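You operate a simulated robot arm through the tools that you are given. There is no shell and no other tool.

You are at the controls of a simulated robot arm. One attempt, no reset.

JOB
Time line 2's fold unit by its hand wheel, then set the dial to 0.6 mm.
Fine: yellow mark at its pointer; pull knob out for the wheel and back in after; free the yellow lever for the dial and clamp it again.

Only the result counts: the job must be done as asked and must still hold three seconds after the hand-in. Knocking over, shifting, dropping, spilling or breaking anything else fails it. Flat cloth is picked up by pressing the open fingertips on it (5 to 10 N) and closing them slowly along it; thin cloth reads only 2 to 8 mm in the jaws.

ROBOT AND FRAMES
A 6-joint arm with a two-finger gripper, fixed in place. Base frame: the origin is at the foot of the arm, x ahead of it, y to its left, z up. Units: mm, degrees, N and s.
Its first joint turns from -166.0 to 166.0 degrees. Payload 3.43 kg.
The TCP is the grasp point between the finger pads, 20 mm short of the fingertips. In the tool frame z runs along the fingers and y along their closing line. Largest opening 190 mm; the body of the gripper starts 248 mm behind the TCP.
Orientation is told as [roll, pitch, yaw] about the base's x, y, z axes, in that order, counted from this pose: with the fingers straight down and closing along the base's y, the tool's x points along the base's -x, its y along +y and its z along -z.

CONTROLS
- The arm moves only by the tool send_rows. Its argument "steps" is a list of rows, each a list of 7 numbers: the shift along the base's x, y, z in mm, then the turn, a rotation vector about the base's x, y, z in degrees, then the gripper command, from -1 (shut) to 1 (fully open), values between in proportion. In form: [[dx, dy, dz, wx, wy, wz, hand], ...]. A call has 1 to 20 rows; each row is the pose to reach, as a shift and turn from the pose commanded when the call began. Rows are played at 5 a second. More than 50 mm and 8.6 degrees between two rows, or a gripper value outside its range, and nothing of the call is played. Where a pose cannot be reached the arm comes as near as it can. A force on the tool above 70 N (or 10 N above the force at the start of the call, whichever is more), or a blocked arm, ends the call early, and 0.2 s more pass. Each finger travels about 45 mm/s and halts on what it meets, pressing with about 31 N; the grip force reading is that of the motor and also rises with nothing between the fingers. The clock runs only during rows and for 0.2 s after the last one: add rows that repeat a pose to give the fingers time. It gives the time, the measured TCP pose, the force on the tool (base axes), the opening and the grip force at its end, in the units of the frame above (readings bear some noise), with the torque about the TCP (base axes, N m) and any sound that the robot's microphone picked up.
- Cameras (640 x 400 px; columns grow to the right, rows downward): "scene" is fixed at [232.9, -492.1, 1375.2]; the picture's right is [0.88, -0.47, 0.00], its down [-0.19, -0.35, -0.92] and it looks along [0.43, 0.81, -0.40] (base axes); focal length 322 px, centre (320, 200). "wrist" rides on the gripper at [70, -8, -288] in the tool frame; the picture's right is [0.12, 0.99, 0.00], its down [-0.96, 0.12, -0.25] and it looks along [-0.25, 0.03, 0.97] (tool axes); focal length 261 px, centre (320, 200). There is no depth. A picture from a camera that has moved, and an enlarged one, comes with that camera's place and axes in the base frame and with its lens. The place of the scene camera against the robot may be out by one fixed shift of up to 25 mm in any direction.
- capture(camera): a new picture of that camera. It takes no simulated time.
- move_column(by): slides the trunk up (or, below 0, down) by that many mm; the arm rides with it, the base frame stays. It gives what a move gives, with no picture.
- zoom(camera, box): a new picture of the part [left, top, right, bottom] of that camera's present view, enlarged. It takes no simulated time.
- hand_in(): hands the job in; it is judged then, once.

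Places have to be worked out from the pictures, the camera data and where the tool is seen. Open the gripper and draw the arm clear of the work before you hand the job in, unless the task says otherwise.

The tools are called after ">>>" by a JSON object that holds its "method" and its "body". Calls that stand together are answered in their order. send_rows: Moves the arm, as the interface text tells. Its arguments: {"type":"object","properties":{"steps":{"type":"array","items":{"type":"array","items":{"type":"number"}}}},"required":["steps"]} The other tools are called the same way: move_column (by) slides the trunk up or down; capture (camera) takes a picture; zoom (camera, box) takes an enlarged picture of a part of a camera's view; hand_in () hands the job in.

At the start:

```text
time_s: 0.0
ee_pos: [620.5, 660.2, 1025.9]
orientation: [0.1, -0.2, 0.0]
ft_force: [0.2, -0.3, 0.5]
torque: [-0.06, -0.02, 0.01]
opening: 190.1
gripper_force: 0.1
trunk travel left (down, up): [-175.0, 65.0]
```

scene: 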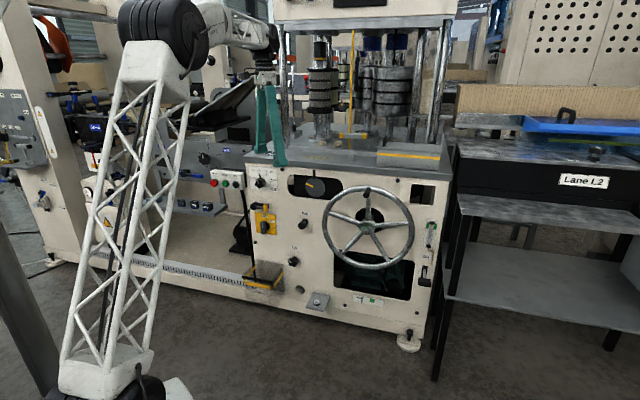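
wrist: 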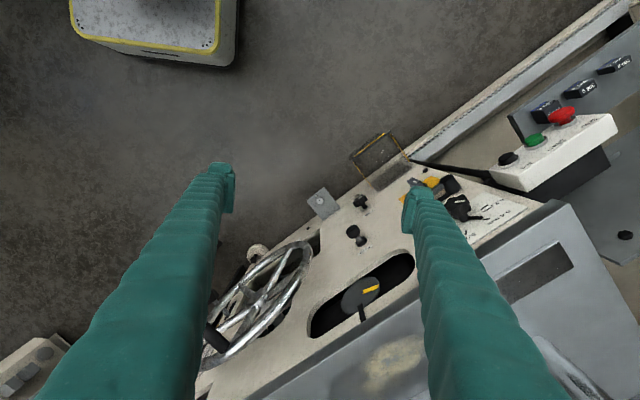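

The pictures show a machine with a large hand wheel, a small disc with a yellow mark in a slot, knobs and a yellow lever. I'll zoom in to identify each one and check which machine is line 2.

>>> {"method": "zoom", "body": {"camera": "scene", "box": [230, 160, 350, 235]}}

>>> {"method": "zoom", "body": {"camera": "scene", "box": [230, 220, 350, 295]}}

>>> {"method": "zoom", "body": {"camera": "scene", "box": [310, 160, 470, 260]}}

>>> {"method": "zoom", "body": {"camera": "scene", "box": [310, 230, 470, 330]}}

>>> {"method": "zoom", "body": {"camera": "scene", "box": [80, 100, 240, 200]}}

>>> {"method": "zoom", "body": {"camera": "scene", "box": [0, 80, 160, 220]}}

>>> {"method": "zoom", "body": {"camera": "wrist", "box": [300, 170, 500, 295]}}

>>> {"method": "zoom", "body": {"camera": "wrist", "box": [200, 220, 440, 370]}}

```text
5.33 times, centred on (290, 198) of scene
camera zoom: at [232.9, -492.1, 1375.2], right [0.88, -0.47, 0.0], down [-0.19, -0.35, -0.92], along [0.43, 0.81, -0.4], focal length 1718 px, centre (480, 213)
```

zoom: 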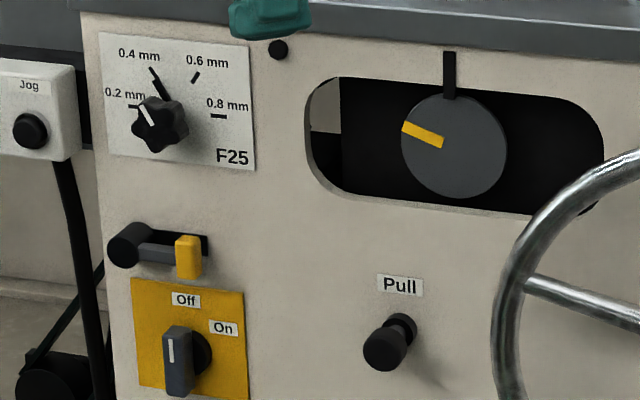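

```text
5.33 times, centred on (290, 258) of scene
camera zoom: at [232.9, -492.1, 1375.2], right [0.88, -0.47, 0.0], down [-0.19, -0.35, -0.92], along [0.43, 0.81, -0.4], focal length 1718 px, centre (480, -107)
```

zoom: 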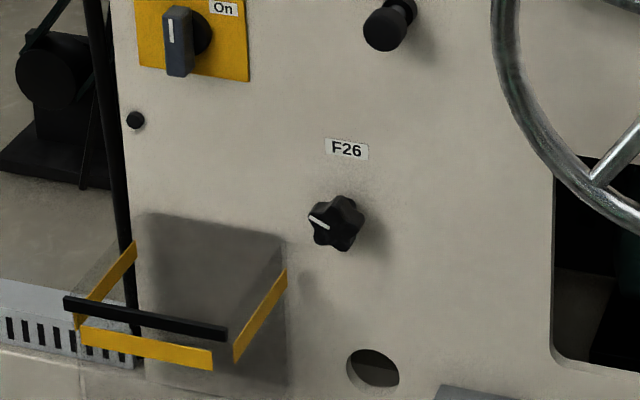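

```text
4.00 times, centred on (390, 210) of scene
camera zoom: at [232.9, -492.1, 1375.2], right [0.88, -0.47, 0.0], down [-0.19, -0.35, -0.92], along [0.43, 0.81, -0.4], focal length 1288 px, centre (40, 160)
```

zoom: 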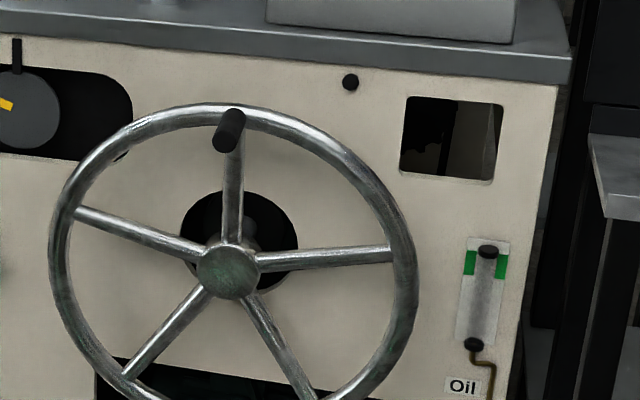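

```text
4.00 times, centred on (390, 280) of scene
camera zoom: at [232.9, -492.1, 1375.2], right [0.88, -0.47, 0.0], down [-0.19, -0.35, -0.92], along [0.43, 0.81, -0.4], focal length 1288 px, centre (40, -120)
```

zoom: 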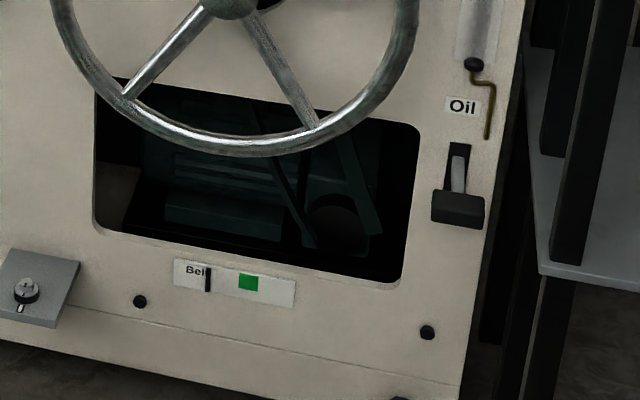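

```text
4.00 times, centred on (160, 150) of scene
camera zoom: at [232.9, -492.1, 1375.2], right [0.88, -0.47, 0.0], down [-0.19, -0.35, -0.92], along [0.43, 0.81, -0.4], focal length 1288 px, centre (960, 400)
```

zoom: 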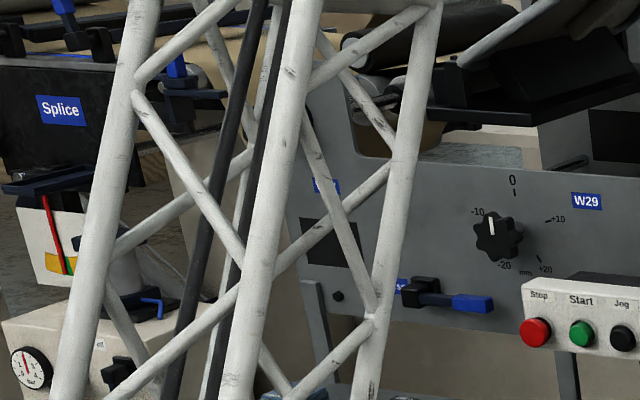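

```text
2.86 times, centred on (80, 150) of scene
camera zoom: at [232.9, -492.1, 1375.2], right [0.88, -0.47, 0.0], down [-0.19, -0.35, -0.92], along [0.43, 0.81, -0.4], focal length 920 px, centre (1006, 343)
```

zoom: 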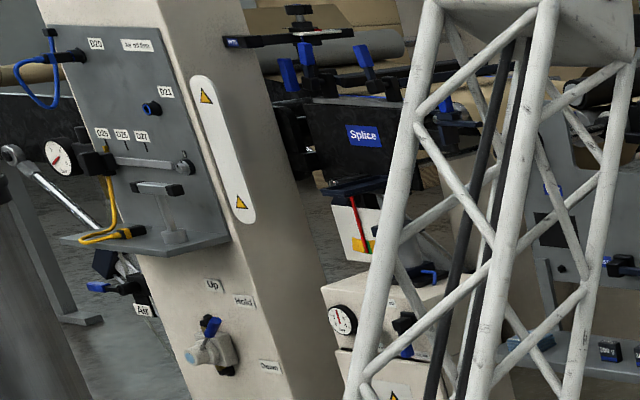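

```text
3.20 times, centred on (400, 232) of wrist
camera zoom: at [550.2, 652.8, 1313.4], right [-0.12, 0.99, 0.0], down [0.96, 0.12, 0.25], along [0.25, 0.03, -0.97], focal length 834 px, centre (64, 96)
```

zoom: 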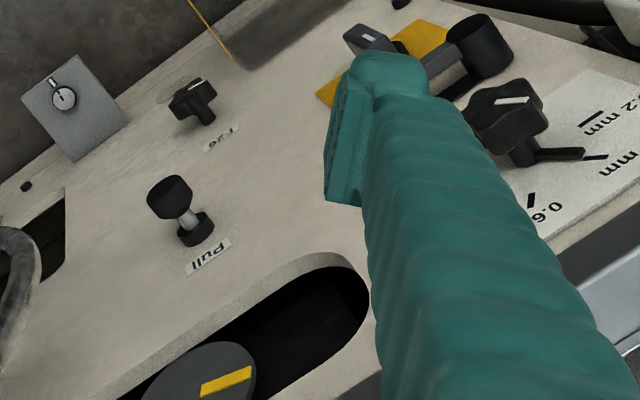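

```text
2.67 times, centred on (320, 295) of wrist
camera zoom: at [550.2, 652.8, 1313.4], right [-0.12, 0.99, 0.0], down [0.96, 0.12, 0.25], along [0.25, 0.03, -0.97], focal length 695 px, centre (320, -53)
```

zoom: 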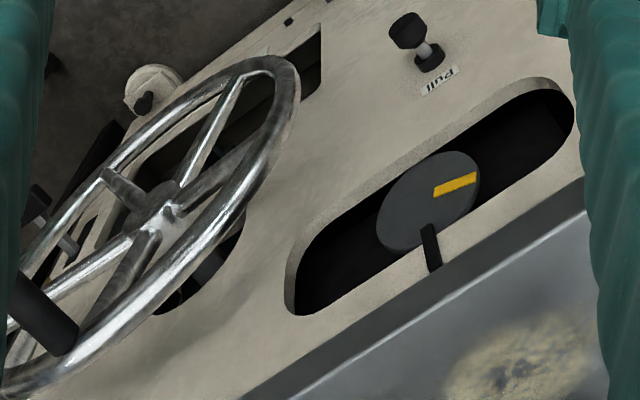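

Triangulating between the two cameras, the panel faces the base at about 45°. The panel's right is about (0.71,-0.71,0), and the Pull knob is near (808,778,622). The hub is near (1024,542,675) and F25 near (655,925,830). I'll yaw the tool 45° first, keeping well clear, then pitch it to face the panel.

>>> {"method": "send_rows", "body": {"steps": [[-7, -7, 0, 0, 0, 7.5, 1], [-14, -14, 0, 0, 0, 15, 1], [-21, -21, 0, 0, 0, 22.5, 1], [-28, -28, 0, 0, 0, 30, 1], [-35, -35, 0, 0, 0, 37.5, 1], [-42, -42, 0, 0, 0, 45, 1]]}}

```text
time_s: 1.4
ee_pos: [579.4, 618.1, 1025.2]
orientation: [0.0, -0.1, 45.2]
ft_force: [1.1, -0.1, -0.7]
torque: [-0.04, 0.07, -0.02]
opening: 189.9
gripper_force: 0.0
trunk travel left (down, up): [-175.0, 65.0]
```

Yaw is done. Next I'll pitch the tool up to horizontal so it faces the panel, and lower it at the same time.

>>> {"method": "send_rows", "body": {"steps": [[0, 0, -20, 5.785, -5.785, 0, 1], [0, 0, -40, 11.57, -11.57, 0, 1], [0, 0, -60, 17.355, -17.355, 0, 1], [0, 0, -80, 23.14, -23.14, 0, 1], [0, 0, -100, 28.925, -28.925, 0, 1], [0, 0, -120, 34.71, -34.71, 0, 1], [0, 0, -140, 40.495, -40.495, 0, 1], [0, 0, -160, 46.28, -46.28, 0, 1], [0, 0, -180, 52.065, -52.065, 0, 1], [0, 0, -200, 57.85, -57.85, 0, 1], [0, 0, -220, 63.64, -63.64, 0, 1]]}}

>>> {"method": "capture", "body": {"camera": "wrist"}}

>>> {"method": "capture", "body": {"camera": "scene"}}

```text
time_s: 4.0
ee_pos: [661.3, 611.1, 884.6]
orientation: [-82.9, -83.8, 113.2]
ft_force: [-0.3, -2.1, 2.0]
torque: [-0.14, 0.34, 0.44]
opening: 190.1
gripper_force: 0.1
out of reach, approached as far as the arm can: row 6, 7, 8, 9, 10, 11
trunk travel left (down, up): [-175.0, 65.0]
stopped in row 11: the arm was blocked; the commanded pose is now the measured one
```

```text
taken
camera wrist: at [419.5, 452.2, 819.6], right [-0.49, 0.84, -0.23], down [-0.31, 0.07, 0.95], along [0.81, 0.54, 0.23], focal length 261 px, centre (320, 200)
```

wrist: 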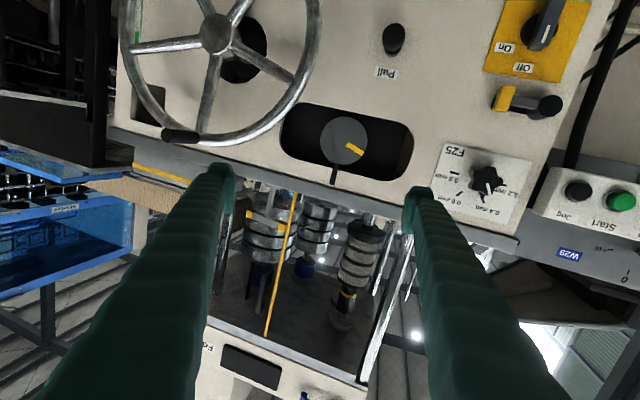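

```text
taken
```

scene: 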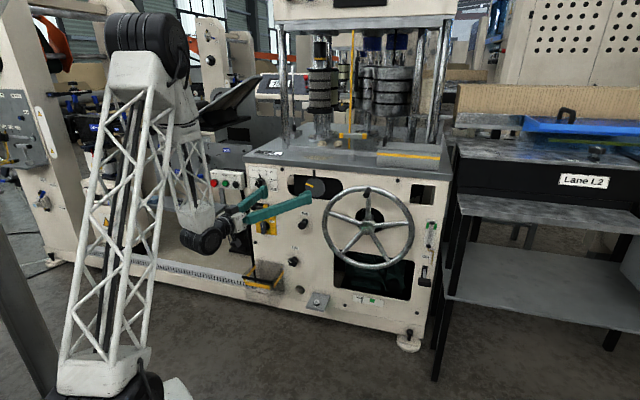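

The arm hit its inner reach limit partway, so the tool is about 15° off in yaw. I'll move outward along the panel normal and correct the orientation.

>>> {"method": "send_rows", "body": {"steps": [[10, 15, -10, 1, 0.8, 3, 1], [20, 30, -25, 2, 1.5, 6, 1], [30, 45, -40, 3, 2.2, 9, 1], [40, 60, -55, 4, 3, 12, 1], [40, 75, -70, 4.9, 3.7, 14.5, 1], [40, 75, -70, 4.9, 3.7, 14.5, 1]]}}

>>> {"method": "capture", "body": {"camera": "wrist"}}

```text
time_s: 5.4
ee_pos: [687.4, 694.3, 849.9]
orientation: [-69.8, -83.9, 108.8]
ft_force: [0.3, 0.8, 0.2]
torque: [0.0, -0.02, -0.01]
opening: 190.2
gripper_force: 0.0
out of reach, approached as far as the arm can: row 1, 2, 3, 4, 5, 6
trunk travel left (down, up): [-175.0, 65.0]
```

```text
taken
camera wrist: at [471.4, 500.3, 792.9], right [-0.62, 0.75, -0.22], down [-0.3, 0.03, 0.95], along [0.73, 0.66, 0.21], focal length 261 px, centre (320, 200)
```

wrist: 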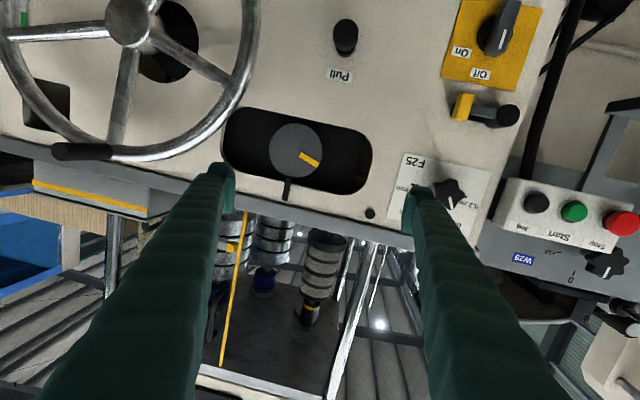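

The arm still can't reach that pose because the wrist is too close to the base. The commanded orientation is about right, so I'll extend further toward the panel, keeping the fingertips more than 70 mm short of the knobs.

>>> {"method": "send_rows", "body": {"steps": [[2, 20, -5, 0, 0, 0, 1], [4, 40, -10, 0, 0, 0, 1], [6, 63, -15, 0, 0, 0, 1], [6, 63, -15, 0, 0, 0, 1], [6, 63, -15, 0, 0, 0, 1]]}}

>>> {"method": "capture", "body": {"camera": "wrist"}}

```text
time_s: 6.6
ee_pos: [692.4, 755.6, 835.7]
orientation: [-69.6, -83.9, 108.7]
ft_force: [-0.7, 0.1, -0.7]
torque: [0.0, -0.01, 0.0]
opening: 190.2
gripper_force: 0.0
trunk travel left (down, up): [-175.0, 65.0]
```

```text
taken
camera wrist: at [475.6, 561.6, 777.3], right [-0.62, 0.75, -0.22], down [-0.3, 0.03, 0.95], along [0.73, 0.66, 0.21], focal length 261 px, centre (320, 200)
```

wrist: 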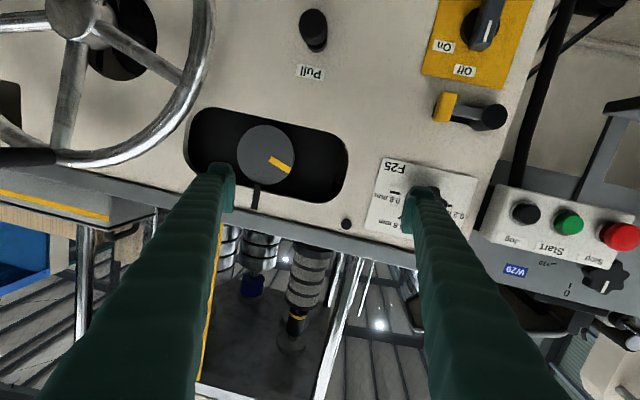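

This pose is reached cleanly. I'll correct the remaining orientation error: yaw 6°, roll 5.6°, pitch 2°.

>>> {"method": "send_rows", "body": {"steps": [[5, 5, -10, 2.65, 1.3, 3, 1], [10, 10, -20, 5.3, 2.6, 6, 1], [10, 10, -20, 5.3, 2.6, 6, 1]]}}

>>> {"method": "capture", "body": {"camera": "wrist"}}

```text
time_s: 7.4
ee_pos: [694.4, 758.1, 831.3]
orientation: [-68.9, -84.8, 109.2]
ft_force: [0.2, 0.1, -0.1]
torque: [-0.01, 0.01, 0.01]
opening: 190.0
gripper_force: 0.0
out of reach, approached as far as the arm can: row 1, 2, 3
trunk travel left (down, up): [-175.0, 65.0]
```

```text
taken
camera wrist: at [482.2, 560.4, 771.5], right [-0.64, 0.74, -0.2], down [-0.29, 0.01, 0.96], along [0.71, 0.67, 0.21], focal length 261 px, centre (320, 200)
```

wrist: 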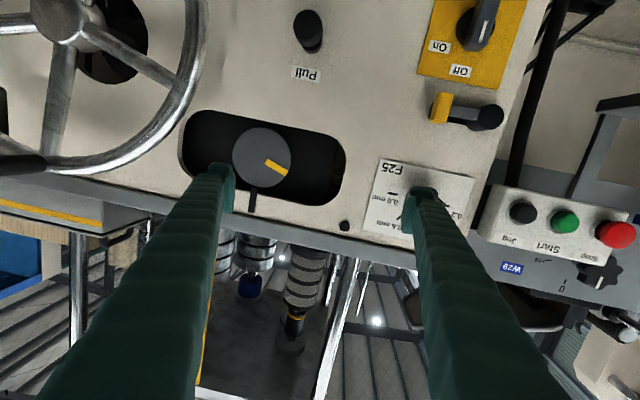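

The limit looks like elbow folding when the wrist is near shoulder height. Moving lower and slightly outward should free it, so I'll do that and finish squaring the tool up.

>>> {"method": "send_rows", "body": {"steps": [[10, 0, -45, 0, 0, 0, 1], [20, -3, -90, 0, 0, 0, 1], [30, -5, -135, 0, 0, 0, 1], [30, -5, -141, 2.3, 0.8, 2.3, 1], [30, -5, -141, 4.6, 1.6, 4.6, 1], [30, -5, -141, 4.6, 1.6, 4.6, 1]]}}

>>> {"method": "capture", "body": {"camera": "wrist"}}

>>> {"method": "capture", "body": {"camera": "scene"}}

```text
time_s: 8.8
ee_pos: [727.5, 765.3, 702.6]
orientation: [-72.5, -82.1, 111.9]
ft_force: [0.5, 0.6, 1.4]
torque: [-0.01, 0.0, -0.01]
opening: 189.9
gripper_force: 0.0
out of reach, approached as far as the arm can: row 1, 2, 3, 4, 5, 6
trunk travel left (down, up): [-175.0, 65.0]
```

```text
taken
camera wrist: at [514.0, 569.0, 646.3], right [-0.62, 0.74, -0.25], down [-0.31, 0.05, 0.95], along [0.72, 0.67, 0.2], focal length 261 px, centre (320, 200)
```

wrist: 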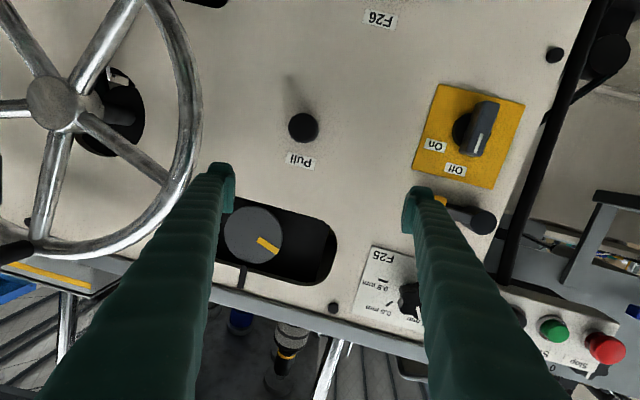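

```text
taken
```

scene: 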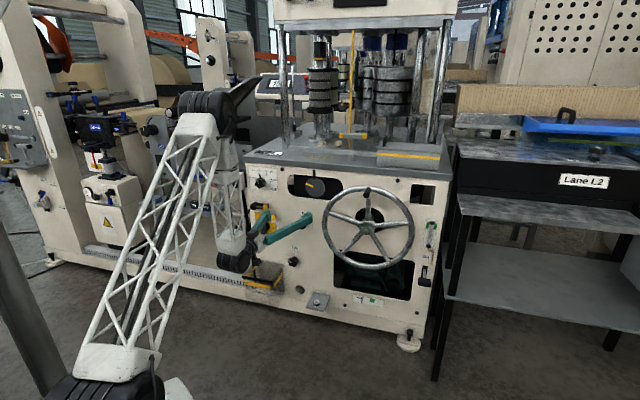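

Rows are still being clipped, so a joint limit seems to be active. I'll look at the arm itself to understand its layout.

>>> {"method": "zoom", "body": {"camera": "scene", "box": [50, 70, 350, 400]}}

>>> {"method": "zoom", "body": {"camera": "scene", "box": [170, 180, 330, 290]}}

```text
1.21 times, centred on (200, 235) of scene
camera zoom: at [232.9, -492.1, 1375.2], right [0.88, -0.47, 0.0], down [-0.19, -0.35, -0.92], along [0.43, 0.81, -0.4], focal length 390 px, centre (466, 158)
```

zoom: 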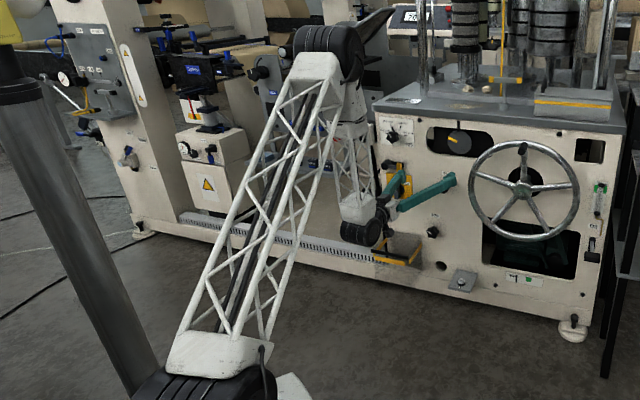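

```text
3.64 times, centred on (250, 235) of scene
camera zoom: at [232.9, -492.1, 1375.2], right [0.88, -0.47, 0.0], down [-0.19, -0.35, -0.92], along [0.43, 0.81, -0.4], focal length 1171 px, centre (574, 73)
```

zoom: 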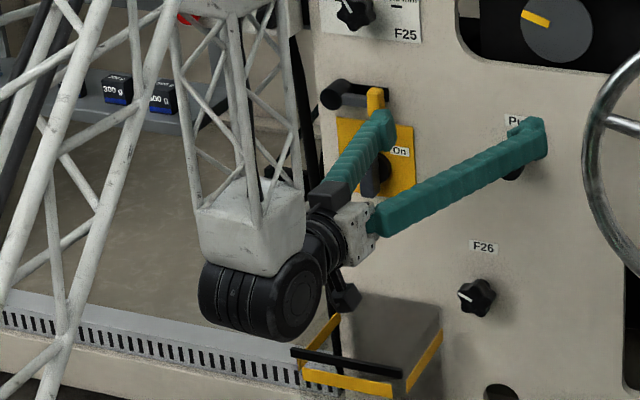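

It's a UR-style arm with three parallel joints. I'll test which rotation is blocked with a small pure roll about the tool axis, followed by a small pure yaw.

>>> {"method": "send_rows", "body": {"steps": [[0, 0, 0, 1.4, 1.4, 0, 1], [0, 0, 0, 2.8, 2.8, 0, 1], [0, 0, 0, 2.8, 2.8, 0, 1]]}}

>>> {"method": "zoom", "body": {"camera": "wrist", "box": [220, 60, 420, 185]}}

>>> {"method": "send_rows", "body": {"steps": [[0, 0, 0, 0, 0, 2, 1], [0, 0, 0, 0, 0, 4, 1], [0, 0, 0, 0, 0, 4, 1]]}}

>>> {"method": "zoom", "body": {"camera": "wrist", "box": [220, 60, 420, 185]}}

```text
time_s: 9.6
ee_pos: [728.1, 766.1, 702.3]
orientation: [-72.5, -82.1, 111.9]
ft_force: [0.4, -0.4, 0.3]
torque: [0.02, -0.03, 0.0]
opening: 190.2
gripper_force: 0.0
out of reach, approached as far as the arm can: row 2, 3
trunk travel left (down, up): [-175.0, 65.0]
```

```text
3.20 times, centred on (320, 122) of wrist
camera zoom: at [514.0, 569.0, 646.4], right [-0.62, 0.74, -0.25], down [-0.31, 0.05, 0.95], along [0.72, 0.67, 0.2], focal length 834 px, centre (320, 448)
```

zoom: 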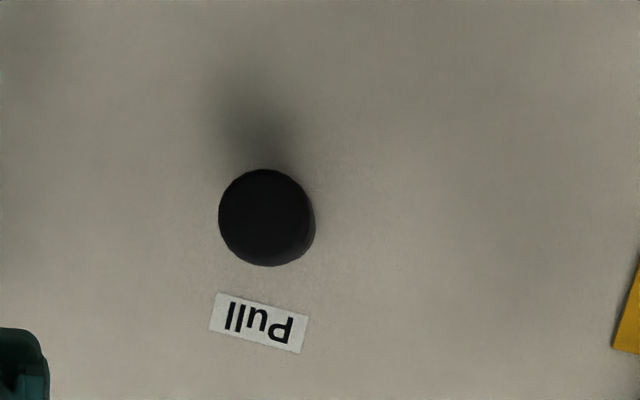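

```text
time_s: 10.4
ee_pos: [728.1, 765.1, 701.5]
orientation: [-72.5, -82.2, 112.0]
ft_force: [0.4, 0.6, 0.0]
torque: [0.03, 0.03, -0.01]
opening: 190.3
gripper_force: 0.1
out of reach, approached as far as the arm can: row 2, 3
trunk travel left (down, up): [-175.0, 65.0]
```

```text
3.20 times, centred on (320, 122) of wrist
camera zoom: at [514.0, 569.0, 646.4], right [-0.62, 0.74, -0.25], down [-0.31, 0.05, 0.95], along [0.72, 0.67, 0.2], focal length 834 px, centre (320, 448)
```

zoom: 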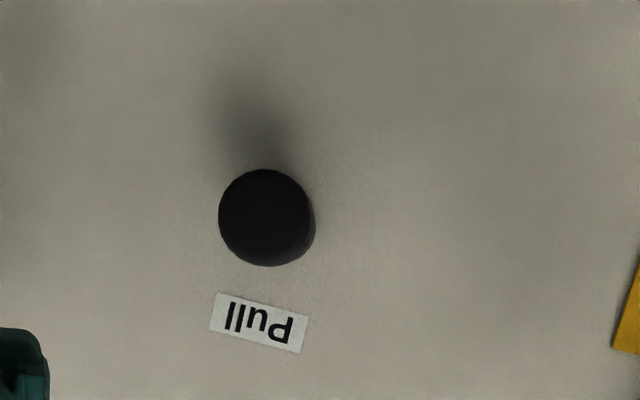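

Both positive roll and positive yaw are blocked, so I'm at a joint limit. I'll try a negative roll instead. Rolling the tool about 180° would also put the wrist camera on top with an upright picture.

>>> {"method": "send_rows", "body": {"steps": [[0, 0, 0, -5.5, -4.5, 0, 1], [0, 0, 0, -11, -9, 0, 1], [0, 0, 0, -11, -9, 0, 1]]}}

>>> {"method": "capture", "body": {"camera": "wrist"}}

```text
time_s: 11.2
ee_pos: [727.5, 764.6, 703.8]
orientation: [-83.9, -68.1, 123.0]
ft_force: [0.1, 0.4, -0.6]
torque: [-0.03, -0.02, -0.01]
opening: 190.0
gripper_force: 0.1
trunk travel left (down, up): [-175.0, 65.0]
```

```text
taken
camera wrist: at [522.1, 558.2, 654.4], right [-0.56, 0.67, -0.48], down [-0.46, 0.23, 0.86], along [0.69, 0.7, 0.18], focal length 261 px, centre (320, 200)
```

wrist: 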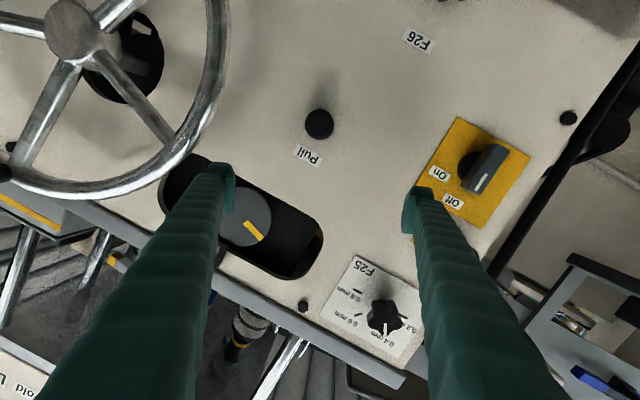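

The negative roll was free, so j6 was at its limit. I'll keep rolling the same way by about 153° to get the camera on top.

>>> {"method": "send_rows", "body": {"steps": [[0, 0, 0, -6.664, -5.283, 0.34, 1], [0, 0, 0, -13.328, -10.566, 0.68, 1], [0, 0, 0, -19.992, -15.849, 1.02, 1], [0, 0, 0, -26.656, -21.132, 1.36, 1], [0, 0, 0, -33.32, -26.415, 1.7, 1], [0, 0, 0, -39.984, -31.698, 2.04, 1], [0, 0, 0, -46.648, -36.981, 2.38, 1], [0, 0, 0, -53.312, -42.264, 2.72, 1], [0, 0, 0, -59.976, -47.547, 3.06, 1], [0, 0, 0, -66.64, -52.83, 3.4, 1], [0, 0, 0, -73.304, -58.113, 3.74, 1], [0, 0, 0, -79.968, -63.396, 4.08, 1], [0, 0, 0, -86.632, -68.679, 4.42, 1], [0, 0, 0, -93.296, -73.962, 4.76, 1], [0, 0, 0, -99.96, -79.245, 5.1, 1], [0, 0, 0, -106.624, -84.528, 5.44, 1], [0, 0, 0, -113.288, -89.811, 5.78, 1], [0, 0, 0, -119.952, -95.094, 6.12, 1]]}}

>>> {"method": "capture", "body": {"camera": "wrist"}}

```text
time_s: 15.0
ee_pos: [726.0, 765.2, 704.3]
orientation: [-63.4, 84.4, 154.8]
ft_force: [-0.2, -0.5, 0.2]
torque: [-0.03, -0.01, 0.02]
opening: 189.7
gripper_force: 0.0
trunk travel left (down, up): [-175.0, 65.0]
```

```text
taken
camera wrist: at [500.6, 592.3, 788.1], right [0.62, -0.78, 0.03], down [-0.21, -0.2, -0.96], along [0.76, 0.59, -0.29], focal length 261 px, centre (320, 200)
```

wrist: 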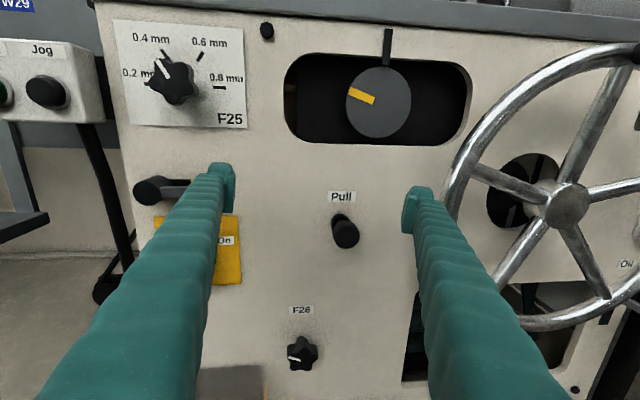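

The picture is now upright and the layout is clear: F25 dial, yellow lever, Pull knob, timing disc and wheel. I'll square the tool to the panel with yaw +6.8°, roll -5.4° and pitch +2.3°.

>>> {"method": "send_rows", "body": {"steps": [[0, 0, 0, -1.1, -2.75, 3.4, 1], [0, 0, 0, -2.2, -5.5, 6.8, 1], [0, 0, 0, -2.2, -5.5, 6.8, 1]]}}

>>> {"method": "capture", "body": {"camera": "wrist"}}

```text
time_s: 15.8
ee_pos: [725.5, 765.9, 703.8]
orientation: [-65.2, 85.8, 154.2]
ft_force: [1.0, -0.4, 0.2]
torque: [0.04, 0.03, 0.0]
opening: 190.1
gripper_force: 0.1
out of reach, approached as far as the arm can: row 2, 3
trunk travel left (down, up): [-175.0, 65.0]
```

```text
taken
camera wrist: at [502.2, 588.3, 784.6], right [0.63, -0.77, 0.05], down [-0.18, -0.22, -0.96], along [0.75, 0.6, -0.28], focal length 261 px, centre (320, 200)
```

wrist: 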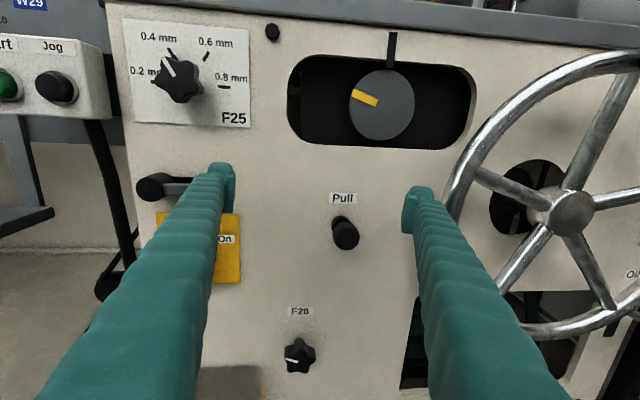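

The yaw is probably limited because the wrist is too close to the base. I'll narrow the jaws so they clear the lever, then move 45 mm forward and finish the yaw there.

>>> {"method": "send_rows", "body": {"steps": [[0, 0, 0, 0, 0, 0, 0.05], [0, 0, 0, 0, 0, 0, 0.05], [0, 0, 0, 0, 0, 0, 0.05], [0, 0, 0, 0, 0, 0, 0.05], [0, 0, 0, 0, 0, 0, 0.05], [12, 10, 0, 0, 0, 0, 0.05], [24, 20, 0, 0, 0, 0, 0.05], [36, 30, 0, 0, 0, 0, 0.05], [36, 30, 0, -1, -2.4, 3.2, 0.05], [36, 30, 0, -1.9, -4.8, 6.3, 0.05], [36, 30, 0, -1.9, -4.8, 6.3, 0.05]]}}

>>> {"method": "capture", "body": {"camera": "wrist"}}

```text
time_s: 18.2
ee_pos: [761.5, 795.5, 705.2]
orientation: [-64.9, 86.0, 153.8]
ft_force: [0.1, 1.1, -1.0]
torque: [-0.01, -0.02, 0.01]
opening: 99.5
gripper_force: 0.1
out of reach, approached as far as the arm can: row 9, 10, 11
trunk travel left (down, up): [-175.0, 65.0]
```

```text
taken
camera wrist: at [536.7, 621.1, 785.1], right [0.63, -0.78, 0.05], down [-0.18, -0.21, -0.96], along [0.76, 0.59, -0.28], focal length 261 px, centre (320, 200)
```

wrist: 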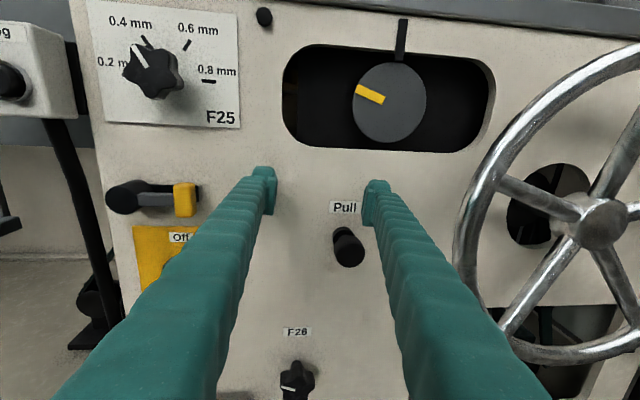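

Still clipped, so this isn't a folding limit. I'll test pure yaw and pure pitch separately to find the constrained axis.

>>> {"method": "send_rows", "body": {"steps": [[0, 0, 0, 0, 0, 2, 0.05], [0, 0, 0, 0, 0, 4, 0.05], [0, 0, 0, 0, 0, 4, 0.05]]}}

>>> {"method": "zoom", "body": {"camera": "wrist", "box": [80, 160, 280, 285]}}

>>> {"method": "send_rows", "body": {"steps": [[0, 0, 0, 1.41, -1.41, 0, 0.05], [0, 0, 0, 2.83, -2.83, 0, 0.05], [0, 0, 0, 2.83, -2.83, 0, 0.05]]}}

>>> {"method": "zoom", "body": {"camera": "wrist", "box": [80, 0, 280, 125]}}

```text
time_s: 19.0
ee_pos: [761.8, 796.1, 704.8]
orientation: [-64.8, 85.9, 153.8]
ft_force: [-1.1, 0.6, 0.7]
torque: [-0.01, -0.01, 0.01]
opening: 99.7
gripper_force: 0.0
out of reach, approached as far as the arm can: row 2, 3
trunk travel left (down, up): [-175.0, 65.0]
```

```text
3.20 times, centred on (180, 222) of wrist
camera zoom: at [536.7, 621.0, 785.1], right [0.63, -0.78, 0.05], down [-0.18, -0.21, -0.96], along [0.76, 0.59, -0.28], focal length 834 px, centre (768, 128)
```

zoom: 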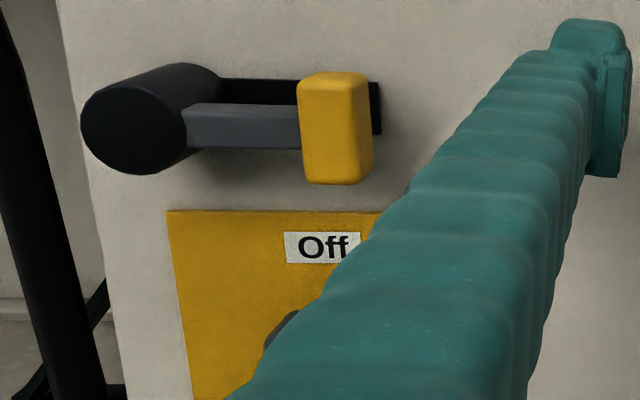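

```text
time_s: 19.8
ee_pos: [763.4, 795.8, 703.8]
orientation: [-118.4, 85.3, 100.3]
ft_force: [-0.6, 0.1, 0.1]
torque: [0.02, 0.0, 0.03]
opening: 99.6
gripper_force: 0.1
trunk travel left (down, up): [-175.0, 65.0]
```

```text
3.20 times, centred on (180, 62) of wrist
camera zoom: at [534.0, 617.9, 764.8], right [0.62, -0.78, 0.05], down [-0.14, -0.17, -0.98], along [0.77, 0.6, -0.21], focal length 834 px, centre (768, 640)
```

zoom: 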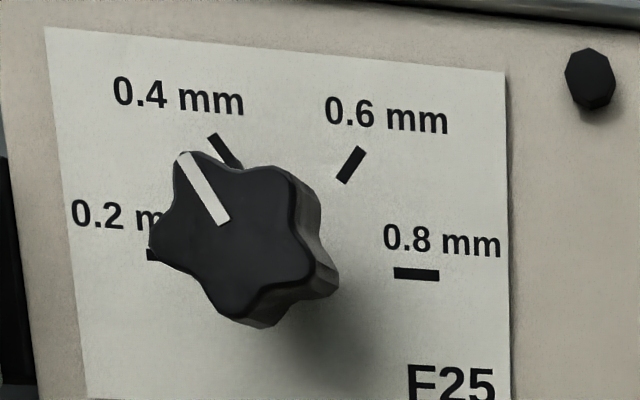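

Yaw is capped by j5, but pitch is free. A slight yaw tilt is acceptable. I'll back off 55 mm and take two views with a vertical baseline to locate everything.

>>> {"method": "send_rows", "body": {"steps": [[-20, -16, 10, -0.8, 0.8, 0, 0.05], [-43, -34, 25, -1.6, 1.6, 0, 0.05], [-43, -34, 25, -1.6, 1.6, 0, 0.05]]}}

>>> {"method": "capture", "body": {"camera": "wrist"}}

>>> {"method": "send_rows", "body": {"steps": [[0, 0, -40, 0, 0, 0, 0.05], [0, 0, -80, 0, 0, 0, 0.05], [0, 0, -120, 0, 0, 0, 0.05], [0, 0, -160, 0, 0, 0, 0.05], [0, 0, -160, 0, 0, 0, 0.05]]}}

>>> {"method": "capture", "body": {"camera": "wrist"}}

```text
time_s: 20.6
ee_pos: [719.9, 760.8, 728.9]
orientation: [-89.8, 86.2, 128.9]
ft_force: [0.5, 0.6, 0.6]
torque: [0.01, -0.03, 0.0]
opening: 99.8
gripper_force: 0.0
trunk travel left (down, up): [-175.0, 65.0]
```

```text
taken
camera wrist: at [493.1, 584.1, 801.5], right [0.62, -0.78, 0.05], down [-0.16, -0.19, -0.97], along [0.76, 0.6, -0.25], focal length 261 px, centre (320, 200)
```

wrist: 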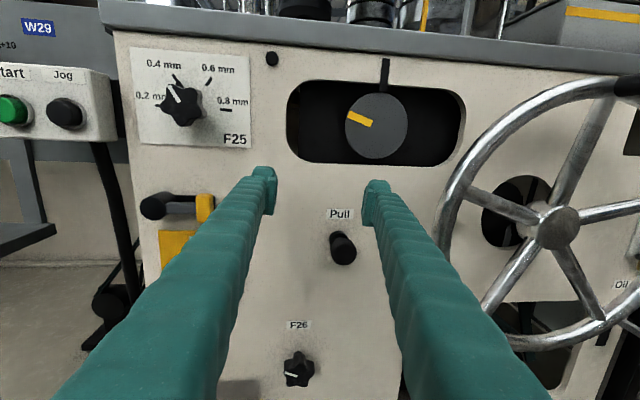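

```text
time_s: 21.8
ee_pos: [721.6, 761.4, 567.2]
orientation: [-90.0, 86.0, 128.7]
ft_force: [-0.1, -0.5, 0.6]
torque: [0.0, 0.0, 0.02]
opening: 99.7
gripper_force: 0.1
trunk travel left (down, up): [-175.0, 65.0]
```

```text
taken
camera wrist: at [494.6, 584.9, 640.1], right [0.62, -0.78, 0.05], down [-0.16, -0.19, -0.97], along [0.76, 0.6, -0.25], focal length 261 px, centre (320, 200)
```

wrist: 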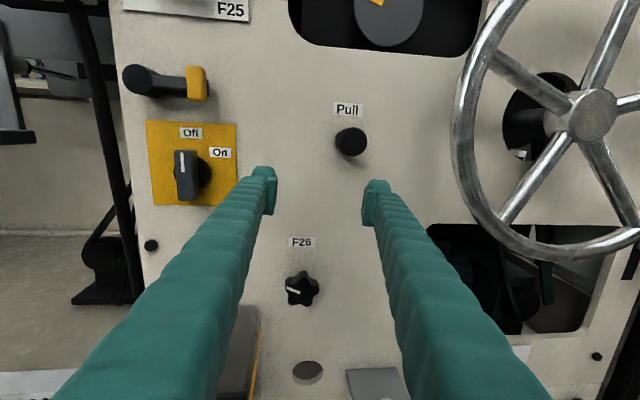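

From the two views: the panel plane is at about t=1162 along its normal (1,1)/√2. The Pull cap front is at s≈20, t≈1124, z≈630, and the hub is at s≈339, z≈681. The lever end is at s≈-179, z≈692. I'll line up in front of the Pull knob with the jaws 100 mm open.

>>> {"method": "send_rows", "body": {"steps": [[17, -6, 21, -1, -0.8, -0.9, 0.05], [34, -12, 42, -2, -1.6, -1.8, 0.05], [49.2, -18.9, 62.8, -3.1, -2.5, -2.7, 0.05], [49.2, -18.9, 62.8, -3.1, -2.5, -2.7, 0.05]]}}

>>> {"method": "capture", "body": {"camera": "wrist"}}

```text
time_s: 22.8
ee_pos: [770.3, 741.5, 631.8]
orientation: [131.4, 89.7, -12.6]
ft_force: [0.4, 0.0, -0.7]
torque: [-0.01, 0.01, 0.05]
opening: 99.8
gripper_force: 0.1
trunk travel left (down, up): [-175.0, 65.0]
```

```text
taken
camera wrist: at [531.8, 581.5, 703.2], right [0.58, -0.8, 0.12], down [-0.13, -0.24, -0.96], along [0.8, 0.55, -0.24], focal length 261 px, centre (320, 200)
```

wrist: 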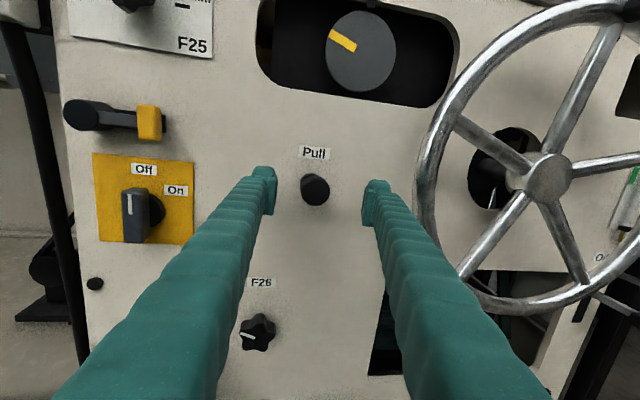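

The cap appears within 3 mm of the expected spot. I'll advance along the panel normal until the pads surround the cap, then close and check.

>>> {"method": "send_rows", "body": {"steps": [[10.5, 9.5, -1, 0, 0, 0, 0.05], [21, 19, -2, 0, 0, 0, 0.05], [31.5, 29, -2, 0, 0, 0, 0.05], [41.7, 38.9, -2, 0, 0, 0, 0.05], [41.7, 38.9, -2, 0, 0, 0, 0.05]]}}

>>> {"method": "capture", "body": {"camera": "wrist"}}

>>> {"method": "zoom", "body": {"camera": "scene", "box": [220, 180, 380, 280]}}

```text
time_s: 24.0
ee_pos: [811.1, 780.6, 629.1]
orientation: [130.8, 89.8, -13.2]
ft_force: [0.3, 0.1, -0.5]
torque: [-0.02, 0.01, 0.04]
opening: 99.6
gripper_force: 0.2
trunk travel left (down, up): [-175.0, 65.0]
```

```text
taken
camera wrist: at [572.6, 619.2, 700.0], right [0.58, -0.8, 0.12], down [-0.13, -0.24, -0.96], along [0.8, 0.55, -0.24], focal length 261 px, centre (320, 200)
```

wrist: 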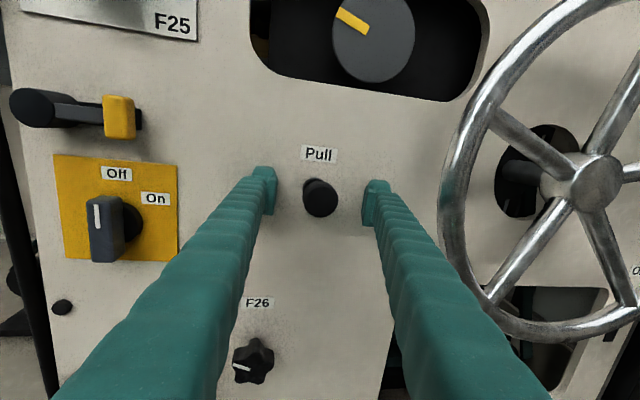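

```text
4.00 times, centred on (300, 230) of scene
camera zoom: at [232.9, -492.1, 1375.2], right [0.88, -0.47, 0.0], down [-0.19, -0.35, -0.92], along [0.43, 0.81, -0.4], focal length 1288 px, centre (400, 80)
```

zoom: 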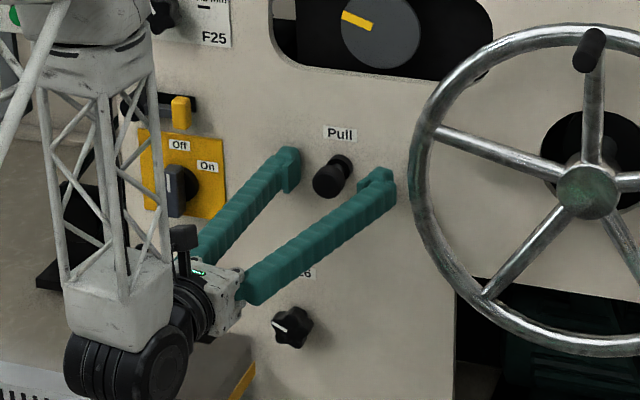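

The cap sits centred between the fingertips. I'll go 4 mm deeper, close on it, and read the opening.

>>> {"method": "send_rows", "body": {"steps": [[2.8, 2.8, 0, 0, 0, 0, 0.05], [2.8, 2.8, 0, 0, 0, 0, -0.3], [2.8, 2.8, 0, 0, 0, 0, -0.7], [2.8, 2.8, 0, 0, 0, 0, -0.7], [2.8, 2.8, 0, 0, 0, 0, -0.7], [2.8, 2.8, 0, 0, 0, 0, -0.7], [2.8, 2.8, 0, 0, 0, 0, -0.7], [2.8, 2.8, 0, 0, 0, 0, -0.7]]}}

>>> {"method": "capture", "body": {"camera": "wrist"}}

```text
time_s: 25.8
ee_pos: [814.9, 783.6, 629.5]
orientation: [138.5, 89.9, -5.7]
ft_force: [2.8, -2.3, 1.0]
torque: [0.03, -0.04, 0.62]
opening: 34.9
gripper_force: 44.5
trunk travel left (down, up): [-175.0, 65.0]
```

```text
taken
camera wrist: at [575.5, 622.0, 700.1], right [0.58, -0.8, 0.12], down [-0.13, -0.24, -0.96], along [0.8, 0.55, -0.24], focal length 261 px, centre (320, 200)
```

wrist: 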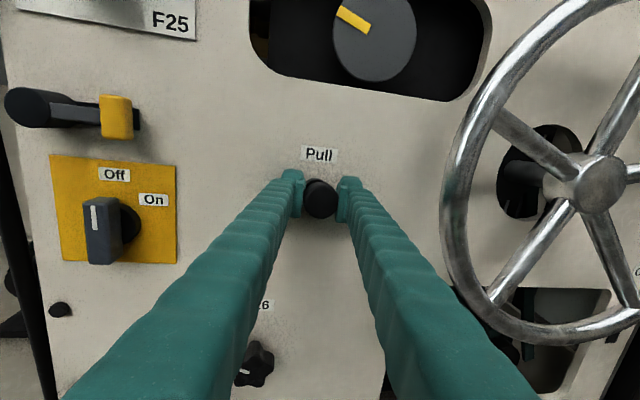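

The jaws stopped at 34.9 mm with grip force, so they hold the cap. I'll pull straight out along the panel normal in small steps and watch the force.

>>> {"method": "send_rows", "body": {"steps": [[-2.1, -2.1, 0, 0, 0, 0, -0.8], [-4.2, -4.2, 0, 0, 0, 0, -0.8], [-6.4, -6.4, 0, 0, 0, 0, -0.8], [-8.5, -8.5, 0, 0, 0, 0, -0.8], [-8.5, -8.5, 0, 0, 0, 0, -0.8]]}}

>>> {"method": "zoom", "body": {"camera": "scene", "box": [260, 190, 360, 252]}}

```text
time_s: 27.0
ee_pos: [805.2, 774.9, 628.1]
orientation: [122.7, 90.0, -21.4]
ft_force: [6.9, -4.9, -4.2]
torque: [0.05, 0.04, 0.73]
opening: 34.7
gripper_force: 45.0
trunk travel left (down, up): [-175.0, 65.0]
```

```text
6.40 times, centred on (310, 221) of scene
camera zoom: at [232.9, -492.1, 1375.2], right [0.88, -0.47, 0.0], down [-0.19, -0.35, -0.92], along [0.43, 0.81, -0.4], focal length 2062 px, centre (384, 66)
```

zoom: 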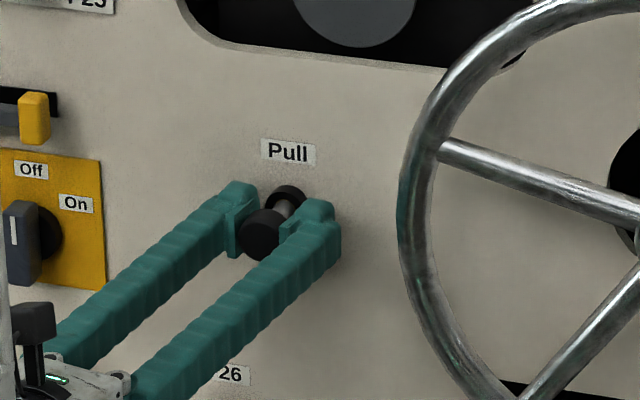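

The knob is coming out with low force, and its shaft is now visible. I'll keep pulling until it meets its stop.

>>> {"method": "send_rows", "body": {"steps": [[-2.1, -2.1, 0, 0, 0, 0, -0.8], [-4.2, -4.2, 0, 0, 0, 0, -0.8], [-6.4, -6.4, 0, 0, 0, 0, -0.8], [-6.4, -6.4, 0, 0, 0, 0, -0.8]]}}

>>> {"method": "zoom", "body": {"camera": "scene", "box": [260, 190, 360, 252]}}

```text
time_s: 28.0
ee_pos: [798.2, 769.0, 628.6]
orientation: [137.6, 89.9, -6.4]
ft_force: [9.3, -8.6, -4.8]
torque: [0.0, 0.0, 0.76]
opening: 34.9
gripper_force: 45.6
trunk travel left (down, up): [-175.0, 65.0]
```

```text
6.40 times, centred on (310, 221) of scene
camera zoom: at [232.9, -492.1, 1375.2], right [0.88, -0.47, 0.0], down [-0.19, -0.35, -0.92], along [0.43, 0.81, -0.4], focal length 2062 px, centre (384, 66)
```

zoom: 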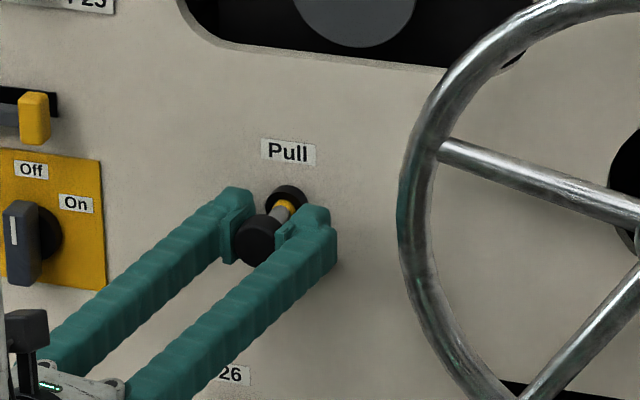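

A yellow band has appeared on the shaft. I'll pull a little more to find the end stop.

>>> {"method": "send_rows", "body": {"steps": [[-1.5, -1.5, 0, 0, 0, 0, -0.8], [-3, -3, 0, 0, 0, 0, -0.8], [-4.5, -4.5, 0, 0, 0, 0, -0.8], [-4.5, -4.5, 0, 0, 0, 0, -0.8]]}}

>>> {"method": "zoom", "body": {"camera": "scene", "box": [260, 190, 360, 252]}}

```text
time_s: 29.0
ee_pos: [794.3, 763.1, 629.5]
orientation: [133.2, 89.9, -10.7]
ft_force: [10.6, -6.6, -5.5]
torque: [-0.01, 0.06, 0.75]
opening: 34.5
gripper_force: 45.0
trunk travel left (down, up): [-175.0, 65.0]
```

```text
6.40 times, centred on (310, 221) of scene
camera zoom: at [232.9, -492.1, 1375.2], right [0.88, -0.47, 0.0], down [-0.19, -0.35, -0.92], along [0.43, 0.81, -0.4], focal length 2062 px, centre (384, 66)
```

zoom: 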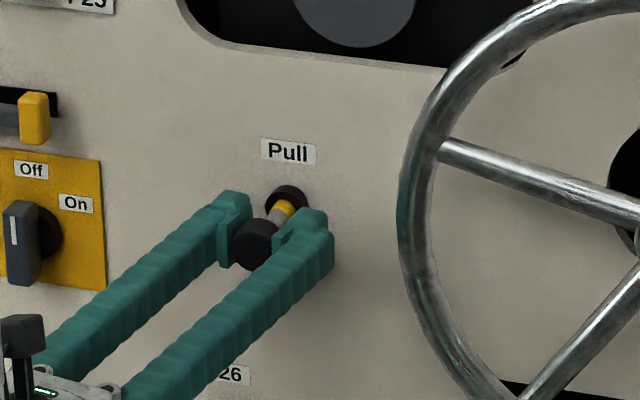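

It's still moving freely and more yellow is showing. I'll continue gently to the stop.

>>> {"method": "send_rows", "body": {"steps": [[-1.5, -1.5, 0, 0, 0, 0, -0.8], [-3, -3, 0, 0, 0, 0, -0.8], [-4.5, -4.5, 0, 0, 0, 0, -0.8], [-6, -6, 0, 0, 0, 0, -0.8], [-6, -6, 0, 0, 0, 0, -0.8]]}}

>>> {"method": "zoom", "body": {"camera": "scene", "box": [260, 190, 360, 252]}}

```text
time_s: 30.2
ee_pos: [788.0, 759.2, 629.0]
orientation: [156.8, 89.9, 12.9]
ft_force: [24.5, 15.2, 3.2]
torque: [-0.02, -0.01, 0.61]
opening: 35.0
gripper_force: 44.7
trunk travel left (down, up): [-175.0, 65.0]
```

```text
6.40 times, centred on (310, 221) of scene
camera zoom: at [232.9, -492.1, 1375.2], right [0.88, -0.47, 0.0], down [-0.19, -0.35, -0.92], along [0.43, 0.81, -0.4], focal length 2062 px, centre (384, 66)
```

zoom: 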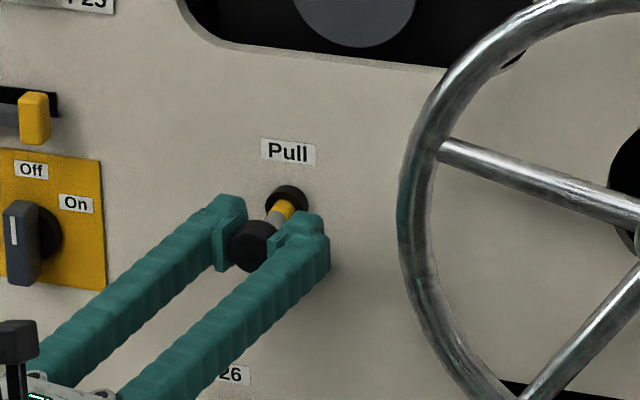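

The force rose to about 28 N along the normal, so the knob is at its outer stop after roughly 33 mm of travel. I'll ease off 2 mm, open, and back away while checking that it stays out.

>>> {"method": "send_rows", "body": {"steps": [[1.5, 1.5, 0, 0, 0, 0, -0.8], [1.5, 1.5, 0, 0, 0, 0, -0.4], [1.5, 1.5, 0, 0, 0, 0, 0.0], [1.5, 1.5, 0, 0, 0, 0, 0.0], [1.5, 1.5, 0, 0, 0, 0, 0.0], [-10, -10, 0, 0, 0, 0, 0.0], [-25, -25, 0, 0, 0, 0, 0.0], [-40, -40, 0, 0, 0, 0, 0.0]]}}

>>> {"method": "capture", "body": {"camera": "wrist"}}

>>> {"method": "zoom", "body": {"camera": "scene", "box": [260, 190, 360, 252]}}

```text
time_s: 32.0
ee_pos: [747.5, 717.6, 629.9]
orientation: [136.4, 89.9, -7.6]
ft_force: [-0.3, 0.0, -0.2]
torque: [-0.01, 0.0, -0.02]
opening: 95.1
gripper_force: 0.1
trunk travel left (down, up): [-175.0, 65.0]
```

```text
taken
camera wrist: at [509.5, 556.4, 700.0], right [0.58, -0.8, 0.12], down [-0.13, -0.24, -0.96], along [0.8, 0.55, -0.24], focal length 261 px, centre (320, 200)
```

wrist: 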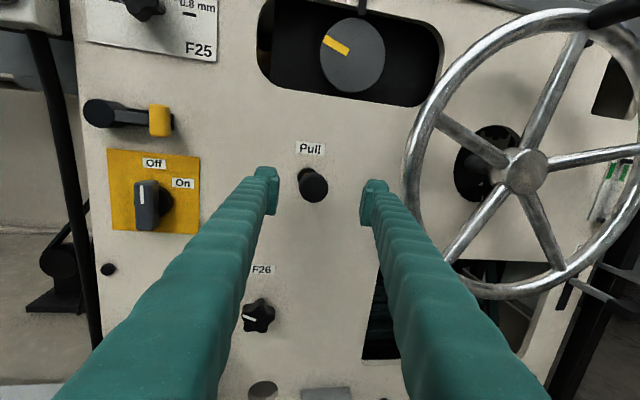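

```text
6.40 times, centred on (310, 221) of scene
camera zoom: at [232.9, -492.1, 1375.2], right [0.88, -0.47, 0.0], down [-0.19, -0.35, -0.92], along [0.43, 0.81, -0.4], focal length 2062 px, centre (384, 66)
```

zoom: 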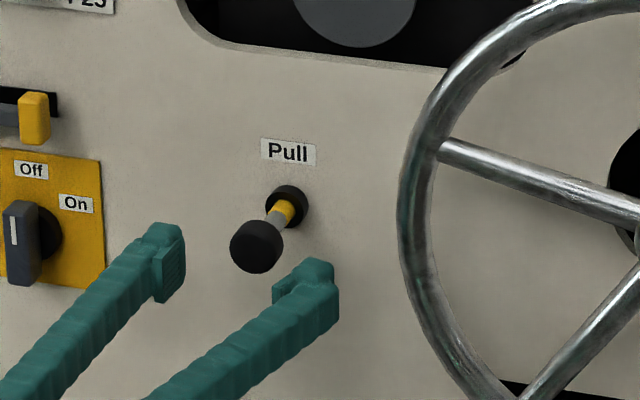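

The Pull knob stays out with its yellow band showing. To grip the wheel's handle I'll pitch the tool 45° down, with the pads parallel to the handle axis and closing mostly sideways. First I'll rise away from the panel while reorienting.

>>> {"method": "send_rows", "body": {"steps": [[0, -7, 38, -7.0, 3.36, -0.3, 0.0], [0, -14, 76, -14.0, 6.72, -0.6, 0.0], [0, -21, 114, -21.0, 10.08, -0.9, 0.0], [0, -28, 152, -28.0, 13.44, -1.2, 0.0], [1, -36, 190, -35.0, 16.8, -1.5, 0.0], [2, -44, 230, -42.0, 20.16, -1.8, 0.0], [2, -52.9, 270, -49.0, 23.5, -2.1, 0.0], [2, -52.9, 270, -49.0, 23.5, -2.1, 0.0]]}}

>>> {"method": "capture", "body": {"camera": "wrist"}}

>>> {"method": "capture", "body": {"camera": "scene"}}

```text
time_s: 33.8
ee_pos: [751.6, 666.6, 900.5]
orientation: [29.9, 36.0, -116.5]
ft_force: [-1.4, -0.2, -0.8]
torque: [0.1, -0.36, -0.06]
opening: 94.8
gripper_force: 0.0
trunk travel left (down, up): [-175.0, 65.0]
```

```text
taken
camera wrist: at [577.7, 658.0, 1142.5], right [0.68, -0.56, 0.47], down [-0.44, -0.83, -0.35], along [0.58, 0.03, -0.81], focal length 261 px, centre (320, 200)
```

wrist: 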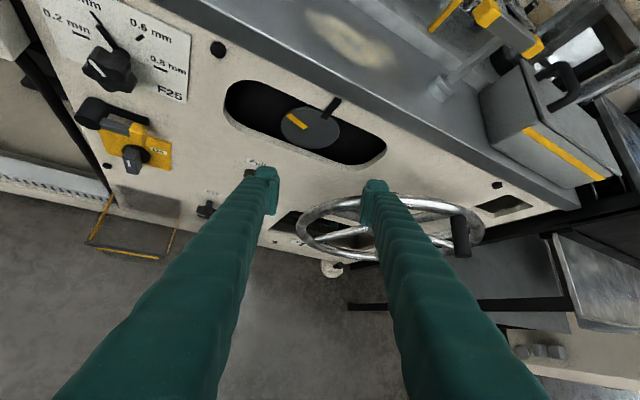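

```text
taken
```

scene: 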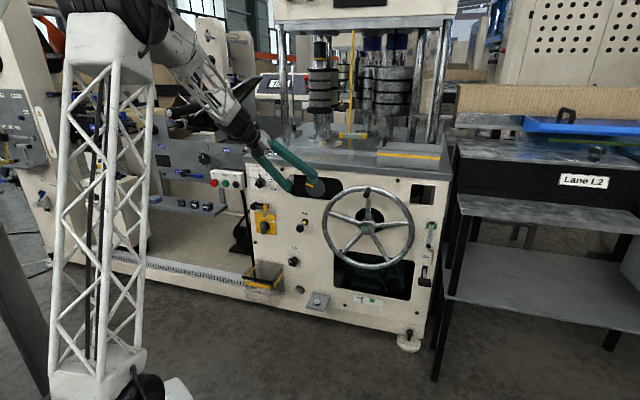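

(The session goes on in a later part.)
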